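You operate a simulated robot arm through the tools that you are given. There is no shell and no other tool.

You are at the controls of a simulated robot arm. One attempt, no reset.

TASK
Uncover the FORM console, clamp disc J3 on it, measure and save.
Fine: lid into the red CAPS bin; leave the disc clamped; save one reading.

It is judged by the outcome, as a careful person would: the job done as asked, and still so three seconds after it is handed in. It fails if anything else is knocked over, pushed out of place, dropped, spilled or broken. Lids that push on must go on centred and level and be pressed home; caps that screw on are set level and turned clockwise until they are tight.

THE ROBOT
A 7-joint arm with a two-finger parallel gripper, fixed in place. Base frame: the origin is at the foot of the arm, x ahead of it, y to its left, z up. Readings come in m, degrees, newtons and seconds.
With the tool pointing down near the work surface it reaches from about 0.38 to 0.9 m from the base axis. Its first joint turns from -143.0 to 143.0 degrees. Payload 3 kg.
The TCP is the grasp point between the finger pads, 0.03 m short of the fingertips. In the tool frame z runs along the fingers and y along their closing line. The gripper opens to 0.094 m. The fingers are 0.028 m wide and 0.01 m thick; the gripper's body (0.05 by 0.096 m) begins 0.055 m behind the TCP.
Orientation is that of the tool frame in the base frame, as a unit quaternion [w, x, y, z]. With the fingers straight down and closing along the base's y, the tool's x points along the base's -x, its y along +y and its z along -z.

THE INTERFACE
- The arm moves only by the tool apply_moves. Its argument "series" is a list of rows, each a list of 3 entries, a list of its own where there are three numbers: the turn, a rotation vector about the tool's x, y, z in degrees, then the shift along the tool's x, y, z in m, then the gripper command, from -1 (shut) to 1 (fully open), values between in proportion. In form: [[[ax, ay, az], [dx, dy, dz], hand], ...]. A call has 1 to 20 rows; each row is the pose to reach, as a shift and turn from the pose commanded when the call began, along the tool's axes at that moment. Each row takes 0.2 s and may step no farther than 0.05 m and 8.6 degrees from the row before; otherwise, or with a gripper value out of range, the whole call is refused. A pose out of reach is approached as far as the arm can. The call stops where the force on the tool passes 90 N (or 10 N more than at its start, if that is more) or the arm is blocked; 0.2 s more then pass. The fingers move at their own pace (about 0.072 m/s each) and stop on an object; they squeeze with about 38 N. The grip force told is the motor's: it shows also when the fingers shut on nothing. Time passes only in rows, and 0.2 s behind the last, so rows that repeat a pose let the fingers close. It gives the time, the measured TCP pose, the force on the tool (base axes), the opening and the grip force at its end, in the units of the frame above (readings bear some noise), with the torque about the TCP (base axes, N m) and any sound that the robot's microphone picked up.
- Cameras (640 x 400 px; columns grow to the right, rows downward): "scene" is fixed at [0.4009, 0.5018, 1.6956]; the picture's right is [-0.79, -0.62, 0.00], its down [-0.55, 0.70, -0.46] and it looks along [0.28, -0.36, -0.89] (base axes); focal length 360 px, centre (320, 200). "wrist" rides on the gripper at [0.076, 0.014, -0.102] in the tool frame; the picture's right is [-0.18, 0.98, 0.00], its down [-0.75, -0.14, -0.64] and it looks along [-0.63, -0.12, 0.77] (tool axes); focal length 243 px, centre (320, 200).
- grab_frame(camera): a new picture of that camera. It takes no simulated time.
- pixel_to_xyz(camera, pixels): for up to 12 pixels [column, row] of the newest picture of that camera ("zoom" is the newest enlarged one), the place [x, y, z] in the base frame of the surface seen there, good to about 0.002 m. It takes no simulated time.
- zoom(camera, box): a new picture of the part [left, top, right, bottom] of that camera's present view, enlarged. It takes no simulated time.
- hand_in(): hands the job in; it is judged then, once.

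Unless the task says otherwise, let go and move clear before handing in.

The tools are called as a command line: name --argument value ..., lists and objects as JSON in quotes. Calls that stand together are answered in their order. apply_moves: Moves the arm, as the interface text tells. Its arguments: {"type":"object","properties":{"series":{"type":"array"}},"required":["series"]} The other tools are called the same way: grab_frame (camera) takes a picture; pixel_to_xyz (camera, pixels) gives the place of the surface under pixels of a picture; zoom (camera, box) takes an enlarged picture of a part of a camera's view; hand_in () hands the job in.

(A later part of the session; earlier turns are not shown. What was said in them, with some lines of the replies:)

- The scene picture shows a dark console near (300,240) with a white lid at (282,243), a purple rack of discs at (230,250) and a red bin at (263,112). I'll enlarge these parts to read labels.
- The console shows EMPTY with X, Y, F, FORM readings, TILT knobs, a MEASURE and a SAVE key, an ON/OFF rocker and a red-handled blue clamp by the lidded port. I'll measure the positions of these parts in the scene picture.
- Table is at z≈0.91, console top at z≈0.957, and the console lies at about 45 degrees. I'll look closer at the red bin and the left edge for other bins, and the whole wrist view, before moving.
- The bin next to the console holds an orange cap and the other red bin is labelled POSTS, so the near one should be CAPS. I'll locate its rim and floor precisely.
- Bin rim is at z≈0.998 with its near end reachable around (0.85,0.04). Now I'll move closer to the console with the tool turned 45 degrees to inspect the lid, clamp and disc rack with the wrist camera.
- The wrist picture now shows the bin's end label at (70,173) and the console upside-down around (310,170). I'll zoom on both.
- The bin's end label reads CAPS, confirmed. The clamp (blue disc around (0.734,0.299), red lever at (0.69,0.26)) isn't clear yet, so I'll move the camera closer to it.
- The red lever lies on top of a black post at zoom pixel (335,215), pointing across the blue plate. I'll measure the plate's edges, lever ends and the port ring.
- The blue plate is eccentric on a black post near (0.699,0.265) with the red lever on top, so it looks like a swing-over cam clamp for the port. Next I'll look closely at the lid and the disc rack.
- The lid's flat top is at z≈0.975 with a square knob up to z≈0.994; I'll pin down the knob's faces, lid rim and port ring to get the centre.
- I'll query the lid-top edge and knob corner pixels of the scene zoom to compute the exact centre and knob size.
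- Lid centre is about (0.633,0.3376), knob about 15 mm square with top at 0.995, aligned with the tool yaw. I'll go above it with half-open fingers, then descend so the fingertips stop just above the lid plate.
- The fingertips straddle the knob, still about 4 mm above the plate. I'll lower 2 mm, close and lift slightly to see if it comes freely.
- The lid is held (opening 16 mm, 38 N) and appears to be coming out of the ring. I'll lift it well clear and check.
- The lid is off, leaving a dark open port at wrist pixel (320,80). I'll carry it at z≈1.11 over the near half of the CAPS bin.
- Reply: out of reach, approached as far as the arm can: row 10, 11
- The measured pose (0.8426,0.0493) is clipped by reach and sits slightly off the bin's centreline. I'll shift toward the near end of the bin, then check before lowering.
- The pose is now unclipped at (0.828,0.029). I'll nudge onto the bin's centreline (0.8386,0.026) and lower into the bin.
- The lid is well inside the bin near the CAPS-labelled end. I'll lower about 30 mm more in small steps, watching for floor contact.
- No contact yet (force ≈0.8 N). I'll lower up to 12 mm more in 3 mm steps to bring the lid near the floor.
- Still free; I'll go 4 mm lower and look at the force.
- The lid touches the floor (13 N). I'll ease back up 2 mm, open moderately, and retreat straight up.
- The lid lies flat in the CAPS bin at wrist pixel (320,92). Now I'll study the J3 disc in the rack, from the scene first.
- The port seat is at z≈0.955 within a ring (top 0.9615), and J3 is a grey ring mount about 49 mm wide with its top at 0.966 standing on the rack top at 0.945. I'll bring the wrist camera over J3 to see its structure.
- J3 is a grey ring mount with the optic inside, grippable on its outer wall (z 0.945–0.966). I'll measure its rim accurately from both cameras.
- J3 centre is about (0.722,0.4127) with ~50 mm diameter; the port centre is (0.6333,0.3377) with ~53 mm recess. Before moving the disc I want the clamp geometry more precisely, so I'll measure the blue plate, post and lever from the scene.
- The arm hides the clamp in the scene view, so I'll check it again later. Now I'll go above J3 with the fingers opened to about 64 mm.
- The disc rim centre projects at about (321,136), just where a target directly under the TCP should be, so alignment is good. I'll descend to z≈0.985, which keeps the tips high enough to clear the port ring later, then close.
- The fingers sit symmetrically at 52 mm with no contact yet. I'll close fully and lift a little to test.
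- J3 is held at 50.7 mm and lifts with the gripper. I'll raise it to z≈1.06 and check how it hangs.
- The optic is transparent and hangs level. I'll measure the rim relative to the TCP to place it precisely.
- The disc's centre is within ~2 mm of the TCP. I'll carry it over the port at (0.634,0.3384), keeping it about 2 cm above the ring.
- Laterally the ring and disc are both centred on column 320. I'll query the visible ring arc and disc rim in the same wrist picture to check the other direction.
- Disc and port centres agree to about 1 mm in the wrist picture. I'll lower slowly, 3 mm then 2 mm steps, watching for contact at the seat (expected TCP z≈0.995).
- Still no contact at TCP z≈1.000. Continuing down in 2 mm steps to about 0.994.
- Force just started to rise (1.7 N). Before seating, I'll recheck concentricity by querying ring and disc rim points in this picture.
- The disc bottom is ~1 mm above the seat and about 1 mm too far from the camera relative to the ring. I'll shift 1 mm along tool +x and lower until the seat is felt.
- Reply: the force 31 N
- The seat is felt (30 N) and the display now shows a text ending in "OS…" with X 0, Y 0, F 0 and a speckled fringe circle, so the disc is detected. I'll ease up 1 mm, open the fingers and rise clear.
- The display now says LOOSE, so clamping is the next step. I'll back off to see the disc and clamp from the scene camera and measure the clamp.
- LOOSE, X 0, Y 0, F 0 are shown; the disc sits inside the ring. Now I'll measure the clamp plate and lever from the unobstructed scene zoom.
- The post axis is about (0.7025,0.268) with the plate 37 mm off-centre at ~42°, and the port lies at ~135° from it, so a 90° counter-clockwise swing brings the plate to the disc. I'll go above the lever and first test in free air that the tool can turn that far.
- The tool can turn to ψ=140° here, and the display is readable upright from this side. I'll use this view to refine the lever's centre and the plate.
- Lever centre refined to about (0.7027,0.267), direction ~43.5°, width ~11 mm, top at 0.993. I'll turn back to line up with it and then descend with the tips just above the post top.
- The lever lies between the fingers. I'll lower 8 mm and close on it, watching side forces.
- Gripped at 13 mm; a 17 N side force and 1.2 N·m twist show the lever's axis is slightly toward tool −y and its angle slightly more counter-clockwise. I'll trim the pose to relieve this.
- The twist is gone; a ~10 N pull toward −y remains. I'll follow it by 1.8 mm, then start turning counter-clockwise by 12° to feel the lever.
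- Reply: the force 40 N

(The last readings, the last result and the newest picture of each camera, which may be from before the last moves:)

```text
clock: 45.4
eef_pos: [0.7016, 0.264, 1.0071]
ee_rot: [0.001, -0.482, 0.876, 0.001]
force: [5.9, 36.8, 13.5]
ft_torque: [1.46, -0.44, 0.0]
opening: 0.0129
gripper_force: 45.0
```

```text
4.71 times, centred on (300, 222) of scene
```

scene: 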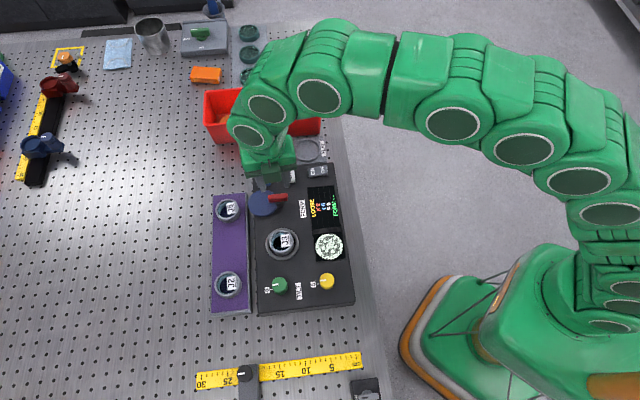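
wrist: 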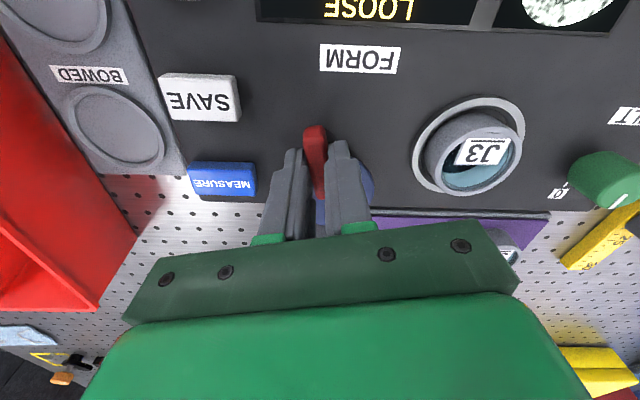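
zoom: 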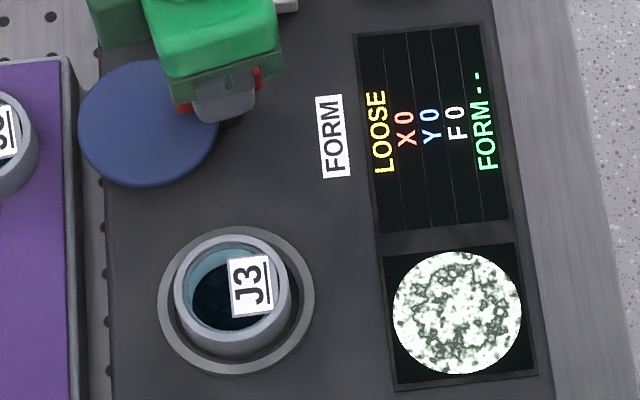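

The lever turns with the tool (ψ≈57.5°) without twist resistance, but a 37 N sideways force built up, so the pivot isn't where I rotate. I'll look at where the plate and post have gone.

zoom --camera "scene" --box '[245, 185, 305, 225]'

pixel_to_xyz --camera "zoom" --pixels '[[75, 205], [200, 75], [200, 330], [100, 115], [110, 295], [330, 270], [390, 215], [375, 225], [400, 210], [270, 105], [460, 100], [440, 190]]'

zoom --camera "wrist" --box '[260, 110, 400, 240]'

```text
10.00 times, centred on (275, 205) of scene
```

zoom: 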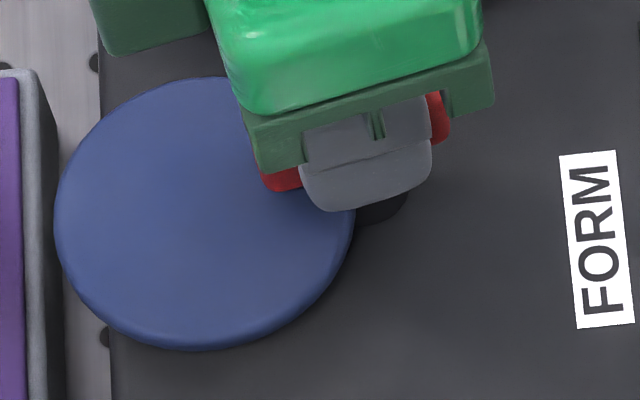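

```text
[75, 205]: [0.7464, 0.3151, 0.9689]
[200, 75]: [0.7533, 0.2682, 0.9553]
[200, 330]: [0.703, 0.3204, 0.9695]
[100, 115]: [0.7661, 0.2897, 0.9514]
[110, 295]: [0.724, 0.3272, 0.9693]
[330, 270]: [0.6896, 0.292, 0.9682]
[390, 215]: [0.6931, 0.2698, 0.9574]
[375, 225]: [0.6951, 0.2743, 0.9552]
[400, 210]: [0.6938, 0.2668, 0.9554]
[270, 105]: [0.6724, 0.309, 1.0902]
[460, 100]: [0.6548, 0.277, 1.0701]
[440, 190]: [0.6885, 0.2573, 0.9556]
```

```text
3.08 times, centred on (330, 175) of wrist
```

zoom: 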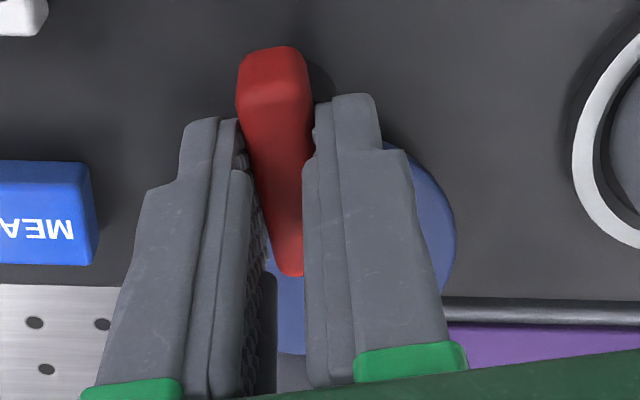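

The plate moved 8 mm around a pivot at about (0.703,0.266), confirming the post axis. I'll follow the 37 N force by 2 mm toward +y and rise 1 mm to relax the grip.

apply_moves --series '[[[0, 0, 0], [-0.001, 0.0004, -0.0005], -1], [[0, 0, 0], [-0.00185, 0.0008, -0.001], -1], [[0, 0, 0], [-0.00185, 0.0008, -0.001], -1]]'

```text
clock: 46.2
eef_pos: [0.7029, 0.2646, 1.0073]
ee_rot: [-0.003, -0.481, 0.877, 0.0]
force: [-2.3, 14.9, -5.2]
ft_torque: [0.89, -0.35, 0.05]
opening: 0.0128
gripper_force: 44.6
```

Down to 15 N. I'll trim 1 mm more toward +y and turn another 14°.

apply_moves --series '[[[0, 0, -3], [-0.0008, 0.0005, 0.0003], -1], [[0, 0, -7], [-0.0008, 0.0005, 0.0003], -1], [[0, 0, -11], [-0.0008, 0.0005, 0.0003], -1], [[0, 0, -14], [-0.0008, 0.0005, 0.0003], -1], [[0, 0, -14], [-0.0008, 0.0005, 0.0003], -1]]'

zoom --camera "scene" --box '[240, 180, 360, 265]'

```text
clock: 47.4
eef_pos: [0.7029, 0.2644, 1.0076]
ee_rot: [-0.001, -0.584, 0.812, 0.0]
force: [-15.8, -25.3, -7.4]
ft_torque: [-1.55, 0.68, 0.04]
opening: 0.0129
gripper_force: 45.3
```

```text
4.71 times, centred on (300, 222) of scene
```

zoom: 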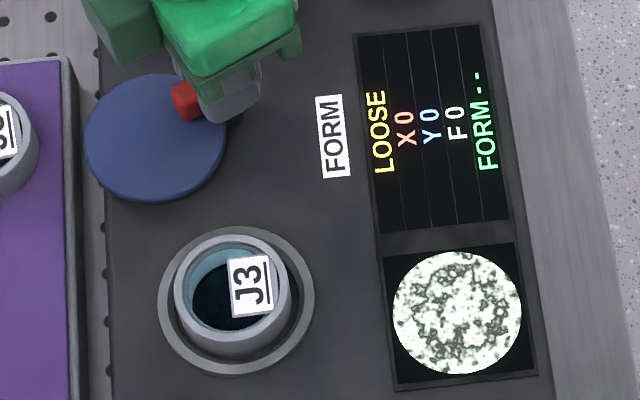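

The plate keeps swinging (ψ≈71.5°), still LOOSE. I'll trim about 1.2 mm along the force and turn 15° more.

apply_moves --series '[[[0, 0, -1], [0.0012, 0.0003, 0.0003], -1], [[0, 0, -5], [0.0012, 0.0003, 0.0003], -1], [[0, 0, -9], [0.0012, 0.0003, 0.0003], -1], [[0, 0, -13], [0.0012, 0.0003, 0.0003], -1], [[0, 0, -15], [0.0012, 0.0003, 0.0003], -1], [[0, 0, -15], [0.0012, 0.0003, 0.0003], -1]]'

zoom --camera "scene" --box '[240, 180, 360, 265]'

```text
clock: 48.8
eef_pos: [0.703, 0.2636, 1.0085]
ee_rot: [0.0, -0.686, 0.728, -0.001]
force: [11.1, -26.6, -13.8]
ft_torque: [0.29, -0.3, -0.04]
opening: 0.0128
gripper_force: 45.2
```

```text
4.71 times, centred on (300, 222) of scene
```

zoom: 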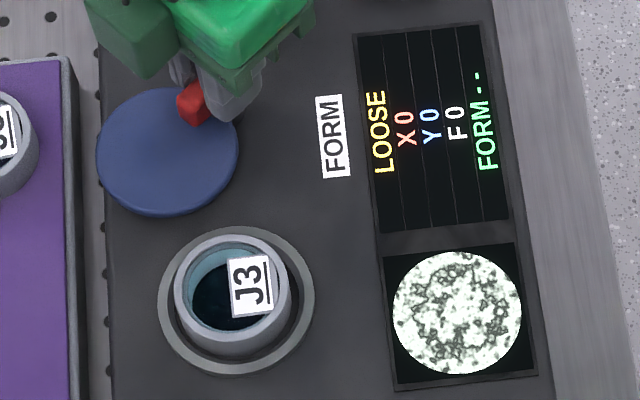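

ψ≈86.5°, still LOOSE; the plate nears the port ring. I'll trim and continue 14° more.

apply_moves --series '[[[0, 0, -1], [0.001, -0.0004, 0.0005], -1], [[0, 0, -5], [0.001, -0.0004, 0.0005], -1], [[0, 0, -9], [0.001, -0.0004, 0.0005], -1], [[0, 0, -12], [0.001, -0.0004, 0.0005], -1], [[0, 0, -14], [0.001, -0.0004, 0.0005], -1], [[0, 0, -14], [0.001, -0.0004, 0.0005], -1]]'

zoom --camera "scene" --box '[240, 180, 360, 265]'

```text
clock: 50.2
eef_pos: [0.7034, 0.2646, 1.0084]
ee_rot: [-0.001, 0.77, -0.639, 0.0]
force: [18.1, 1.8, 6.3]
ft_torque: [1.35, -0.01, -0.05]
opening: 0.0129
gripper_force: 45.1
```

```text
4.71 times, centred on (300, 222) of scene
```

zoom: 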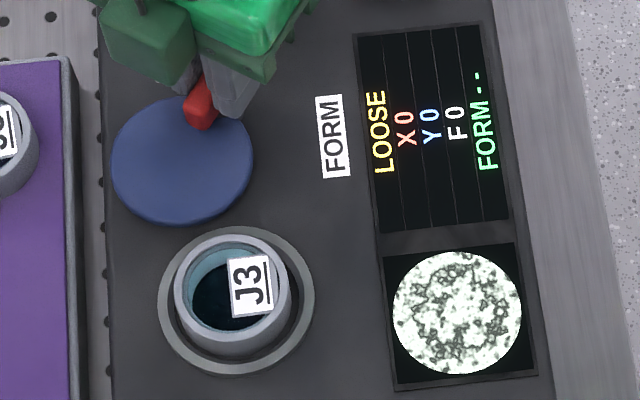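

ψ≈100.6°, forces moderate. The plate is about to reach the port ring, so I'll continue with smaller 9° turns and check.

apply_moves --series '[[[0, 0, -2], [0.0001, -0.0008, 0], -1], [[0, 0, -5], [0.0001, -0.0008, 0], -1], [[0, 0, -8], [0.0001, -0.0008, 0], -1], [[0, 0, -10], [0.0001, -0.0008, 0], -1], [[0, 0, -10], [0.0001, -0.0008, 0], -1]]'

zoom --camera "scene" --box '[240, 180, 360, 265]'

grab_frame --camera "wrist"

```text
clock: 51.4
eef_pos: [0.7043, 0.2649, 1.0069]
ee_rot: [-0.001, 0.822, -0.569, 0.001]
force: [7.2, 11.5, 15.2]
ft_torque: [0.04, -0.18, 0.0]
opening: 0.0131
gripper_force: 44.8
```

```text
4.71 times, centred on (300, 222) of scene
```

zoom: 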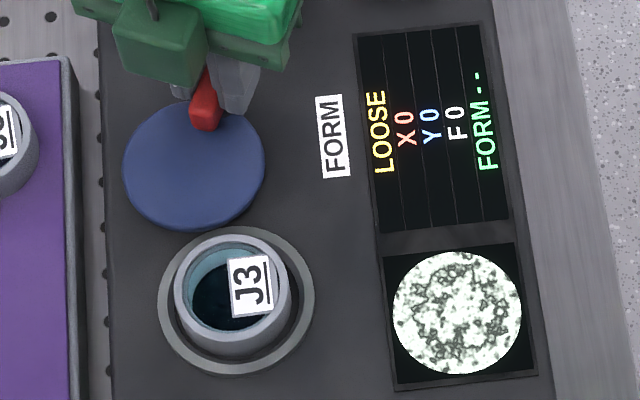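

```text
taken
```

wrist: 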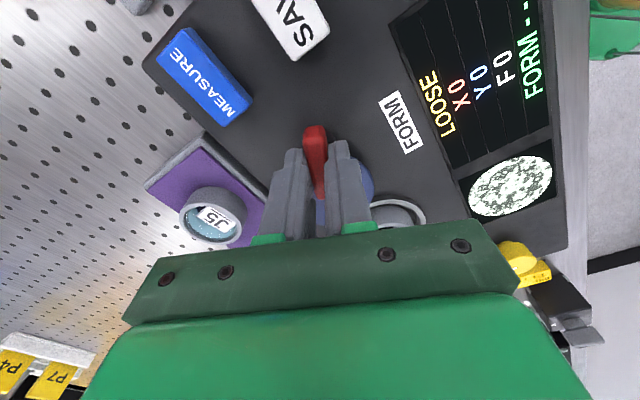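

ψ≈110.6°; plate edge is at the ring and forces are small. Continue another 10° with a 0.5 mm rise.

apply_moves --series '[[[0, 0, -2], [-0.0004, -0.0004, -0.0005], -1], [[0, 0, -4], [-0.0004, -0.0004, -0.0005], -1], [[0, 0, -6], [-0.0004, -0.0004, -0.0005], -1], [[0, 0, -8], [-0.0004, -0.0004, -0.0005], -1], [[0, 0, -10], [-0.0004, -0.0004, -0.0005], -1], [[0, 0, -10], [-0.0004, -0.0004, -0.0005], -1]]'

zoom --camera "scene" --box '[240, 180, 360, 265]'

```text
clock: 52.8
eef_pos: [0.7034, 0.2646, 1.0079]
ee_rot: [0.0, 0.869, -0.495, 0.0]
force: [-9.8, 3.6, 10.4]
ft_torque: [0.18, 0.3, -0.02]
opening: 0.0127
gripper_force: 44.4
```

```text
4.71 times, centred on (300, 222) of scene
```

zoom: 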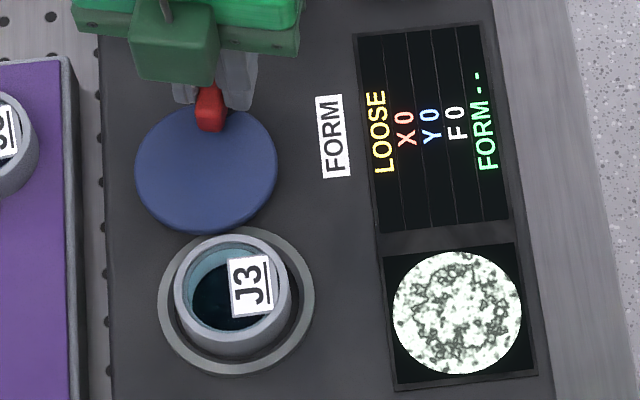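

ψ≈120.6°, forces small (10 N). Continue 10° more.

apply_moves --series '[[[0, 0, -2], [0, 0.0004, -0.0004], -1], [[0, 0, -4], [0, 0.0004, -0.0004], -1], [[0, 0, -6], [0, 0.0004, -0.0004], -1], [[0, 0, -8], [0, 0.0004, -0.0004], -1], [[0, 0, -10], [0, 0.0004, -0.0004], -1], [[0, 0, -10], [0, 0.0004, -0.0004], -1]]'

zoom --camera "scene" --box '[240, 180, 360, 265]'

```text
clock: 54.2
eef_pos: [0.7049, 0.2649, 1.0083]
ee_rot: [0.001, 0.909, -0.418, 0.0]
force: [3.0, 12.7, -15.6]
ft_torque: [1.0, 0.51, 0.0]
opening: 0.0132
gripper_force: 45.5
```

```text
4.71 times, centred on (300, 222) of scene
```

zoom: 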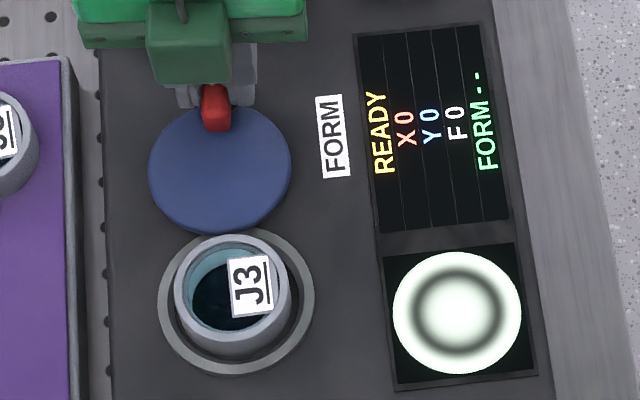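

The display switched to READY with a clean ring fringe, X 0, Y 0. I'll turn a few degrees more to reach the full 90° (or the stop) so the clamp is firmly home.

apply_moves --series '[[[0, 0, -1], [0, 0.0003, 0.0004], -1], [[0, 0, -2], [0, 0.0003, 0.0004], -1], [[0, 0, -3], [0, 0.0003, 0.0004], -1], [[0, 0, -4], [0, 0.0003, 0.0004], -1], [[0, 0, -4], [0, 0.0003, 0.0004], -1]]'

zoom --camera "scene" --box '[240, 180, 360, 265]'

```text
clock: 55.4
eef_pos: [0.7043, 0.2647, 1.0063]
ee_rot: [0.001, 0.922, -0.386, 0.0]
force: [19.2, 17.7, -14.8]
ft_torque: [0.66, -0.08, 0.0]
opening: 0.0127
gripper_force: 44.2
```

```text
4.71 times, centred on (300, 222) of scene
```

zoom: 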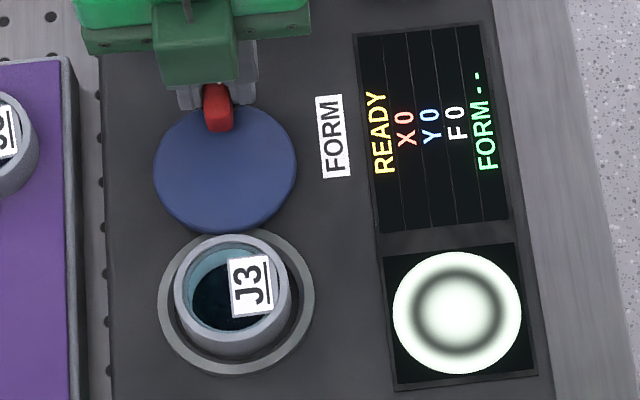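

ψ≈134.6°, READY and no stop felt. I'll add 2° to match a full 90° swing and then release if still READY.

apply_moves --series '[[[0, 0, -1], [0, 0, 0.0004], -1], [[0, 0, -2], [0, 0, 0.0004], -1], [[0, 0, -2], [0, 0, 0.0004], -1]]'

zoom --camera "scene" --box '[240, 180, 360, 265]'

```text
clock: 56.2
eef_pos: [0.7038, 0.2651, 1.007]
ee_rot: [-0.001, 0.929, -0.37, 0.0]
force: [20.2, 18.3, -5.0]
ft_torque: [0.24, -0.47, -1.37]
opening: 0.0132
gripper_force: 45.2
```

```text
4.71 times, centred on (300, 222) of scene
```

zoom: 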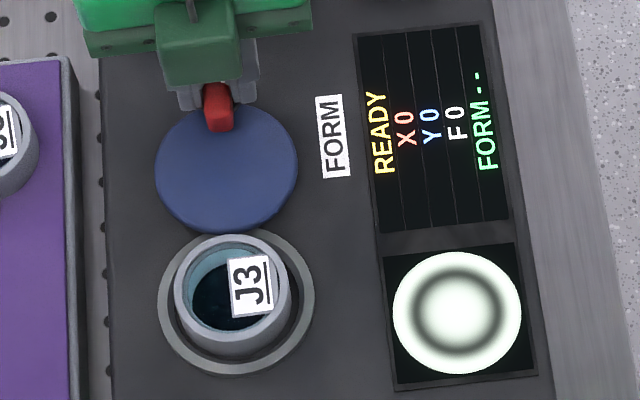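

A −1.4 N·m reaction shows the lever is at its stop: fully clamped, READY. I'll relax the grip (1° back, 1.5 mm along the force), open and rise.

apply_moves --series '[[[0, 0, 1.2], [0, -0.0008, 0], -1], [[0, 0, 1.2], [0, -0.0015, 0], -1], [[0, 0, 1.2], [0, -0.0015, 0], -0.5], [[0, 0, 1.2], [0, -0.0015, 0], -0.2], [[0, 0, 1.2], [0, -0.0015, 0], -0.2], [[0, 0, 1.2], [0, -0.0015, -0.02], -0.2], [[0, 0, 1.2], [0, -0.0015, -0.05], -0.2], [[0, 0, 1.2], [0, -0.0015, -0.08], -0.2], [[0, 0, 1.2], [0, -0.0015, -0.08], -0.2]]'

grab_frame --camera "wrist"

zoom --camera "scene" --box '[240, 180, 360, 265]'

```text
clock: 58.2
eef_pos: [0.7034, 0.2649, 1.0876]
ee_rot: [0.001, 0.925, -0.381, 0.0]
force: [-0.7, -0.4, -0.1]
ft_torque: [-0.01, 0.0, -0.01]
opening: 0.0374
gripper_force: 0.1
```

```text
taken
```

wrist: 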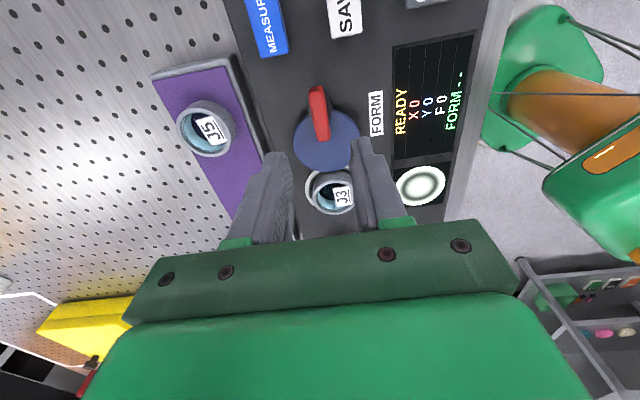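

```text
4.71 times, centred on (300, 222) of scene
```

zoom: 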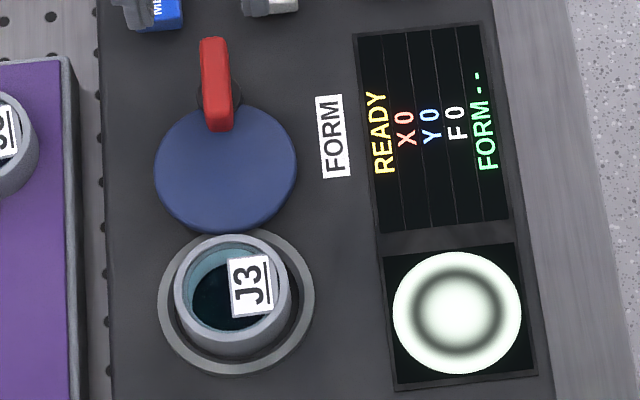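

Clamp is on and the display reads READY with a centred ring. Now I'll locate the MEASURE and SAVE keys precisely before pressing.

zoom --camera "wrist" --box '[230, 0, 390, 100]'

pixel_to_xyz --camera "zoom" --pixels '[[110, 100], [160, 60], [200, 40], [120, 20], [185, 200], [230, 180], [150, 120], [460, 60], [480, 130], [400, 140], [440, 20], [440, 80]]'

zoom --camera "scene" --box '[240, 155, 340, 205]'

pixel_to_xyz --camera "zoom" --pixels '[[120, 80], [180, 85], [150, 130], [150, 100], [155, 170], [330, 90], [330, 130], [330, 60], [300, 90], [360, 90], [500, 80], [150, 60]]'

```text
4.00 times, centred on (310, 50) of wrist
```

zoom: 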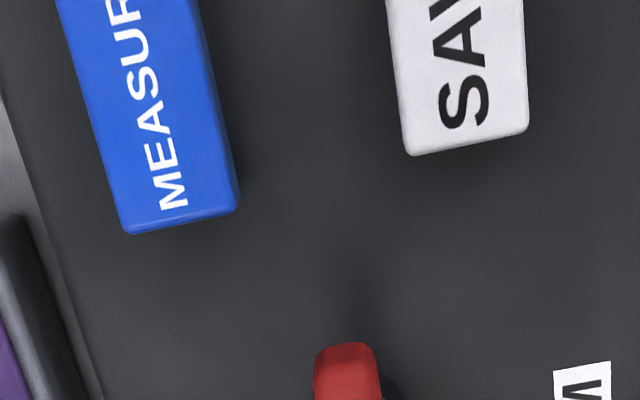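

```text
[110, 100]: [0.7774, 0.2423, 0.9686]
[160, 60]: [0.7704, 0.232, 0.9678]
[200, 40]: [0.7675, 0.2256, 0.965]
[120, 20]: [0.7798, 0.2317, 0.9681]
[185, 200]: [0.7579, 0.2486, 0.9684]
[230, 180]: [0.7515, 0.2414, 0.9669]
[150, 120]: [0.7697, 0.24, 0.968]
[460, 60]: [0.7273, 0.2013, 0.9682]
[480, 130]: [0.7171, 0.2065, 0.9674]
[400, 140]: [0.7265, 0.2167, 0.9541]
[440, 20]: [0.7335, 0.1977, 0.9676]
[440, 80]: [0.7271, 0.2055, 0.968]
```

```text
6.40 times, centred on (290, 180) of scene
```

zoom: 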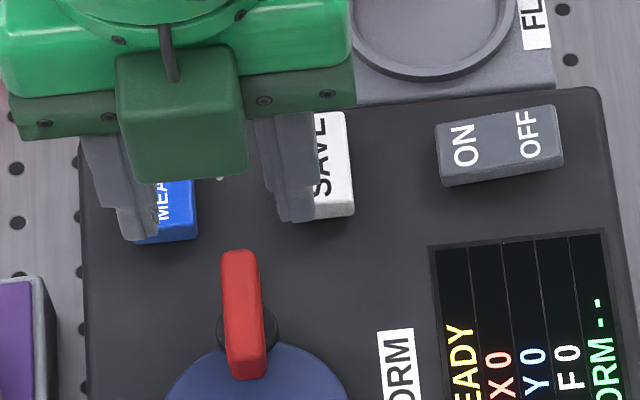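

```text
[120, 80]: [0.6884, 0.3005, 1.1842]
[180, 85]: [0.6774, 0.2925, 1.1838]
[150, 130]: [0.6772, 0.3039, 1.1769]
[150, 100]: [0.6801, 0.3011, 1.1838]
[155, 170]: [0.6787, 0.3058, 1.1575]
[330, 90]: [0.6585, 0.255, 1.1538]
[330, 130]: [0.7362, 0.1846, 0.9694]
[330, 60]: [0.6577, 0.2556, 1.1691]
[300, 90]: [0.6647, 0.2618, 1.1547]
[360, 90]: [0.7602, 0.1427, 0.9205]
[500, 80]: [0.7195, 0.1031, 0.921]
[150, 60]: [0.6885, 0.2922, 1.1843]
```

MEASURE is centred near (0.769,0.238), SAVE near (0.729,0.1965), both tops at z≈0.968. I'll shut the fingers and hover over MEASURE at z≈1.02.

apply_moves --series '[[[0, 0, 0], [0.022, -0.009, 0], -1], [[0, 0, 0], [0.044, -0.018, 0], -1], [[0, 0, 0], [0.0655, -0.0271, 0.0], -1], [[0, 0, 0], [0.0655, -0.0271, 0.03], -1], [[0, 0, 0], [0.0655, -0.0271, 0.065], -1], [[0, 0, 0], [0.0655, -0.0271, 0.065], -1]]'

grab_frame --camera "wrist"

zoom --camera "scene" --box '[220, 140, 340, 220]'

```text
clock: 59.6
eef_pos: [0.771, 0.239, 1.021]
ee_rot: [0.001, 0.925, -0.38, 0.0]
force: [-0.3, 0.5, 0.0]
ft_torque: [0.01, 0.02, 0.01]
opening: 0.0001
gripper_force: 32.7
```

```text
taken
```

wrist: 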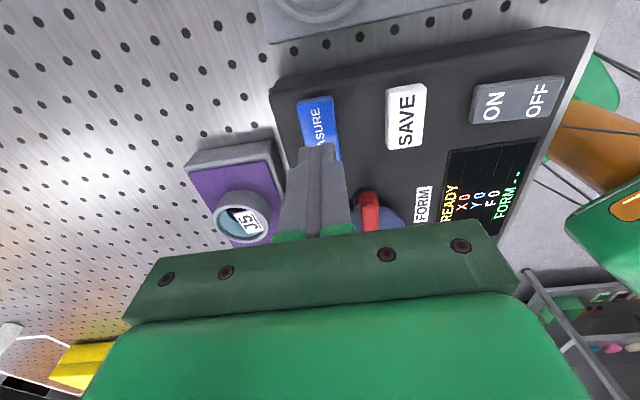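

```text
5.00 times, centred on (280, 180) of scene
```

zoom: 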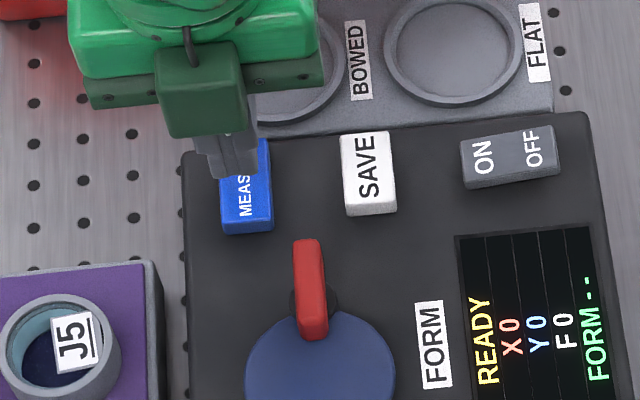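

The closed fingertips are over the middle of MEASURE (pixel (318,145)). I'll descend to just above the key, then press in small steps.

apply_moves --series '[[[0, 0, 0], [0, 0, 0.01], -1], [[0, 0, 0], [0, 0, 0.019], -1], [[0, 0, 0], [0, 0, 0.022], -1], [[0, 0, 0], [0, 0, 0.0235], -1], [[0, 0, 0], [0, 0, 0.0235], -1]]'

zoom --camera "scene" --box '[240, 180, 360, 265]'

```text
clock: 60.8
eef_pos: [0.7711, 0.2385, 0.9988]
ee_rot: [0.0, 0.925, -0.38, 0.0]
force: [0.8, -0.5, 0.4]
ft_torque: [0.01, -0.01, 0.03]
opening: 0.0001
gripper_force: 33.2
```

```text
4.71 times, centred on (300, 222) of scene
```

zoom: 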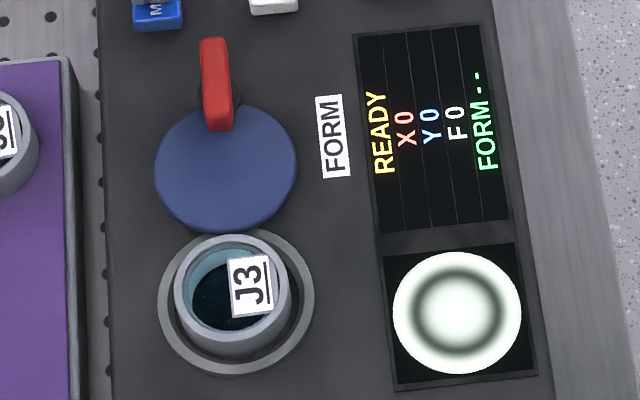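

No contact yet at z=0.9988 and the display still shows READY. I'll press 2 mm further, slowly.

apply_moves --series '[[[0, 0, 0], [0, 0, 0.001], -1], [[0, 0, 0], [0, 0, 0.002], -1], [[0, 0, 0], [0, 0, 0.002], -1]]'

zoom --camera "scene" --box '[240, 180, 360, 265]'

```text
clock: 61.6
eef_pos: [0.7703, 0.2385, 0.9969]
ee_rot: [0.0, 0.925, -0.38, 0.0]
force: [0.4, -1.3, 0.8]
ft_torque: [-0.03, 0.01, 0.02]
opening: 0.0002
gripper_force: 32.6
```

```text
4.71 times, centred on (300, 222) of scene
```

zoom: 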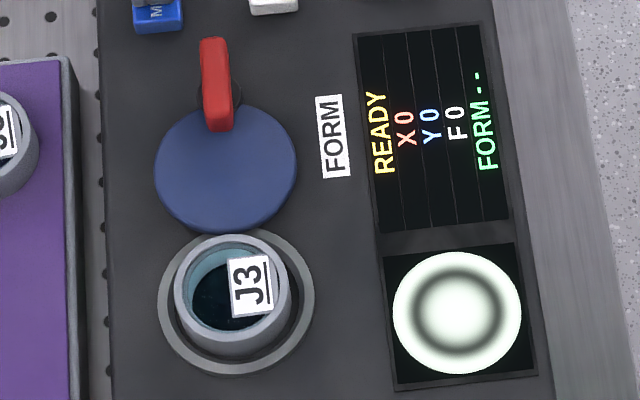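

Still barely any contact (0.8 N). Pressing another 2 mm.

apply_moves --series '[[[0, 0, 0], [0, 0, 0.001], -1], [[0, 0, 0], [0, 0, 0.002], -1], [[0, 0, 0], [0, 0, 0.002], -1]]'

zoom --camera "scene" --box '[240, 180, 360, 265]'

```text
clock: 62.4
eef_pos: [0.7707, 0.2392, 0.9962]
ee_rot: [0.0, 0.925, -0.38, 0.0]
force: [0.1, 1.1, 1.3]
ft_torque: [0.0, -0.01, 0.05]
opening: 0.0
gripper_force: 33.4
heard: click
```

```text
4.71 times, centred on (300, 222) of scene
```

zoom: 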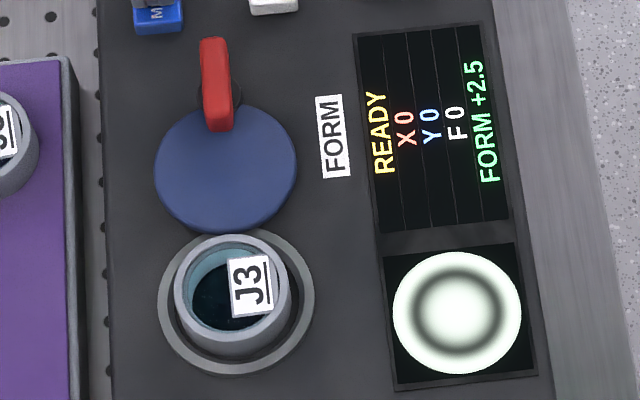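

A click was heard and FORM +2.5 is displayed. I'll lift off, move over SAVE and approach it.

apply_moves --series '[[[0, 0, 0], [0, 0, -0.01], -1], [[0, 0, 0], [0, 0, -0.03], -1], [[0, 0, 0], [0, 0.03, -0.03], -1], [[0, 0, 0], [0, 0.0595, -0.03], -1], [[0, 0, 0], [0, 0.0595, -0.03], -1]]'

grab_frame --camera "wrist"

zoom --camera "scene" --box '[220, 140, 340, 220]'

```text
clock: 63.6
eef_pos: [0.7285, 0.1963, 1.0243]
ee_rot: [0.0, 0.925, -0.38, -0.001]
force: [-0.4, 0.7, -0.7]
ft_torque: [0.0, -0.02, 0.0]
opening: 0.0
gripper_force: 33.2
```

```text
taken
```

wrist: 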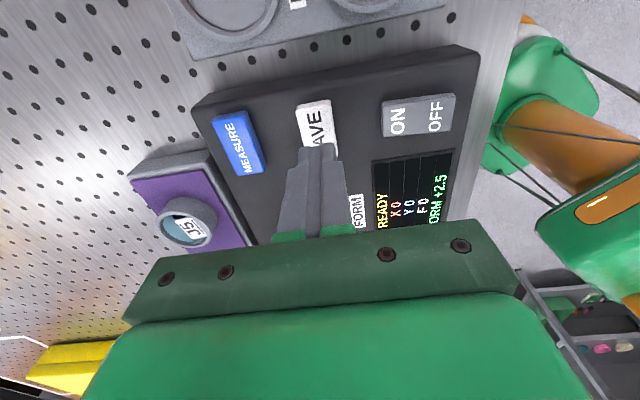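

```text
5.00 times, centred on (280, 180) of scene
```

zoom: 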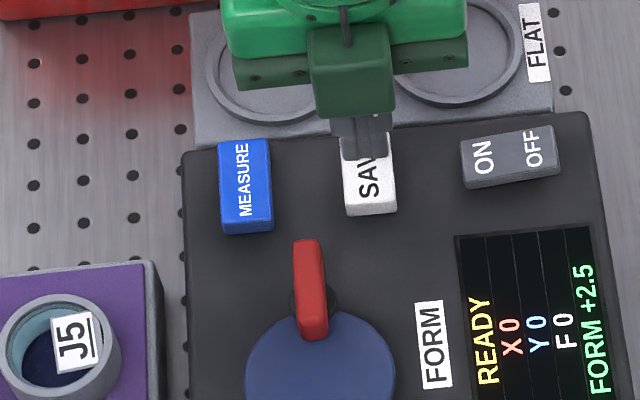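

FORM +2.5 persists and the fingertips are above SAVE. I'll descend and press in the same way, stopping at the click.

apply_moves --series '[[[0, 0, 0], [0, 0, 0.012], -1], [[0, 0, 0], [0, 0, 0.022], -1], [[0, 0, 0], [0, 0, 0.026], -1], [[0, 0, 0], [0, 0, 0.028], -1], [[0, 0, 0], [0, 0, 0.028], -1]]'

zoom --camera "scene" --box '[240, 180, 360, 265]'

```text
clock: 64.8
eef_pos: [0.7277, 0.1961, 0.9963]
ee_rot: [0.0, 0.925, -0.38, 0.0]
force: [0.1, -0.1, 1.1]
ft_torque: [-0.03, -0.01, -0.04]
opening: 0.0
gripper_force: 32.7
```

```text
4.71 times, centred on (300, 222) of scene
```

zoom: 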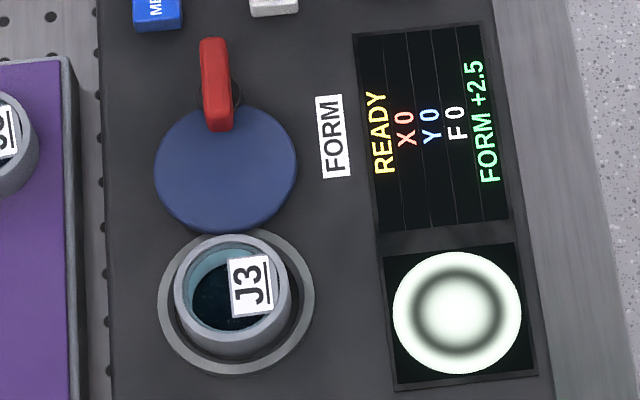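

No click yet at z=0.996. Pressing 1.5 mm more.

apply_moves --series '[[[0, 0, 0], [0, 0, 0.001], -1], [[0, 0, 0], [0, 0, 0.0018], -1], [[0, 0, 0], [0, 0, 0.0018], -1]]'

zoom --camera "scene" --box '[240, 180, 360, 265]'

```text
clock: 65.6
eef_pos: [0.7292, 0.1957, 0.9947]
ee_rot: [0.0, 0.925, -0.379, 0.0]
force: [-1.3, -1.0, 2.5]
ft_torque: [-0.07, 0.03, -0.01]
opening: 0.0002
gripper_force: 32.7
heard: click
```

```text
4.71 times, centred on (300, 222) of scene
```

zoom: 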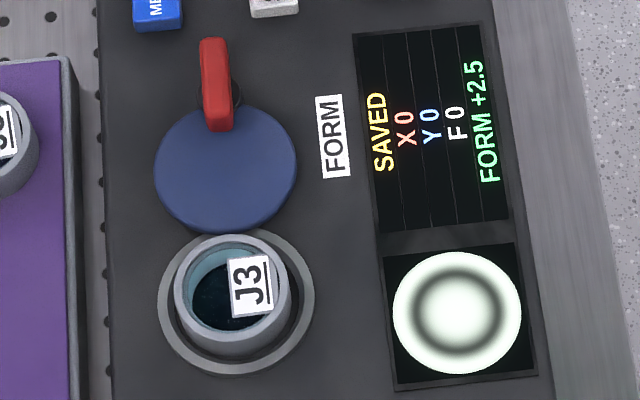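

The click was heard and the display reads SAVED, FORM +2.5. I'll lift straight off and move clear.

apply_moves --series '[[[0, 0, 0], [0, 0, -0.01], -1], [[0, 0, 0], [0, 0, -0.04], -1], [[0, 0, 0], [0, 0, -0.08], -1], [[0, 0, 0], [0, 0, -0.12], -1], [[0, 0, 0], [0, 0, -0.16], -1], [[0, 0, 0], [0, 0.04, -0.17], -1], [[0, 0, 0], [0, 0.08, -0.17], -1], [[0, 0, 0], [0, 0.12, -0.17], -1], [[0, 0, 0], [0, 0.12, -0.17], -1]]'

grab_frame --camera "scene"

zoom --camera "scene" --box '[190, 70, 360, 310]'

zoom --camera "scene" --box '[240, 180, 360, 265]'

```text
clock: 67.6
eef_pos: [0.6432, 0.1104, 1.1639]
ee_rot: [0.0, 0.925, -0.379, 0.001]
force: [0.3, 0.0, -1.2]
ft_torque: [0.04, 0.03, 0.02]
opening: 0.0001
gripper_force: 33.0
```

```text
taken
```

scene: 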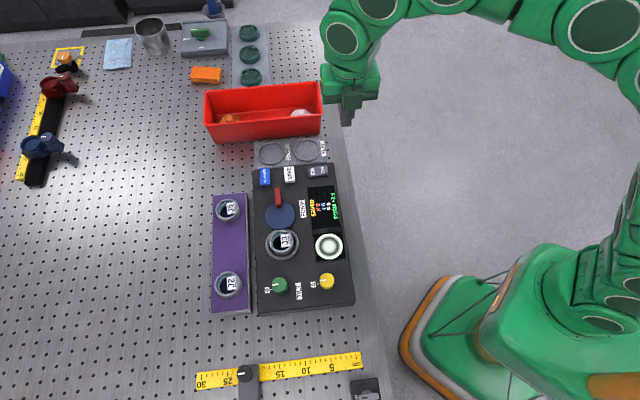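

```text
1.67 times, centred on (275, 190) of scene
```

zoom: 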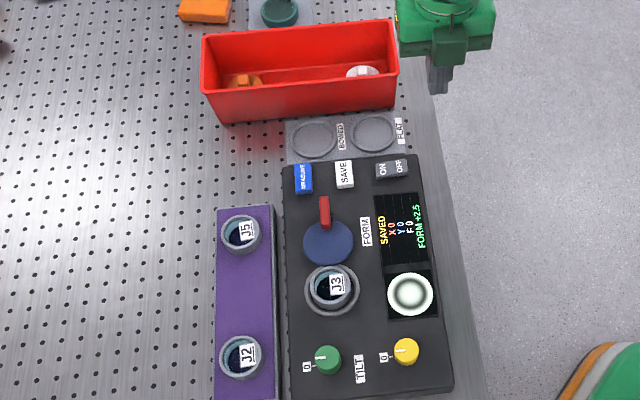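

```text
4.71 times, centred on (300, 222) of scene
```

zoom: 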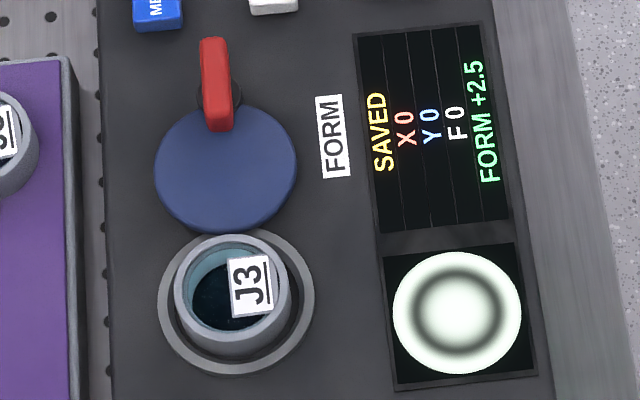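

The scene shows the lid in the CAPS bin (about (300,113)), J3 clamped in the port at (283,243), SAVED and FORM +2.5 on the display, and nothing else out of place. The arm is clear and holding nothing, so I hand in the job.

hand_in

```text
The job is handed in.
```

The job is done and handed in. The FORM console is uncovered, disc J3 is clamped on it, and one reading is saved. The display reads SAVED, FORM +2.5, with X 0 and Y 0.

- **Lid:** it lies flat in the red bin, whose end label reads CAPS, next to the orange cap that was already there.
- **Disc:** J3 sits in the port with the clamp lever turned all the way to its stop. The display went from LOOSE to READY as the lever turned.
- **Reading:** I pressed MEASURE once and SAVE once, and each gave a click.
- **Surroundings:** the last scene picture shows nothing else moved or knocked over. The arm was clear and holding nothing when I handed in.
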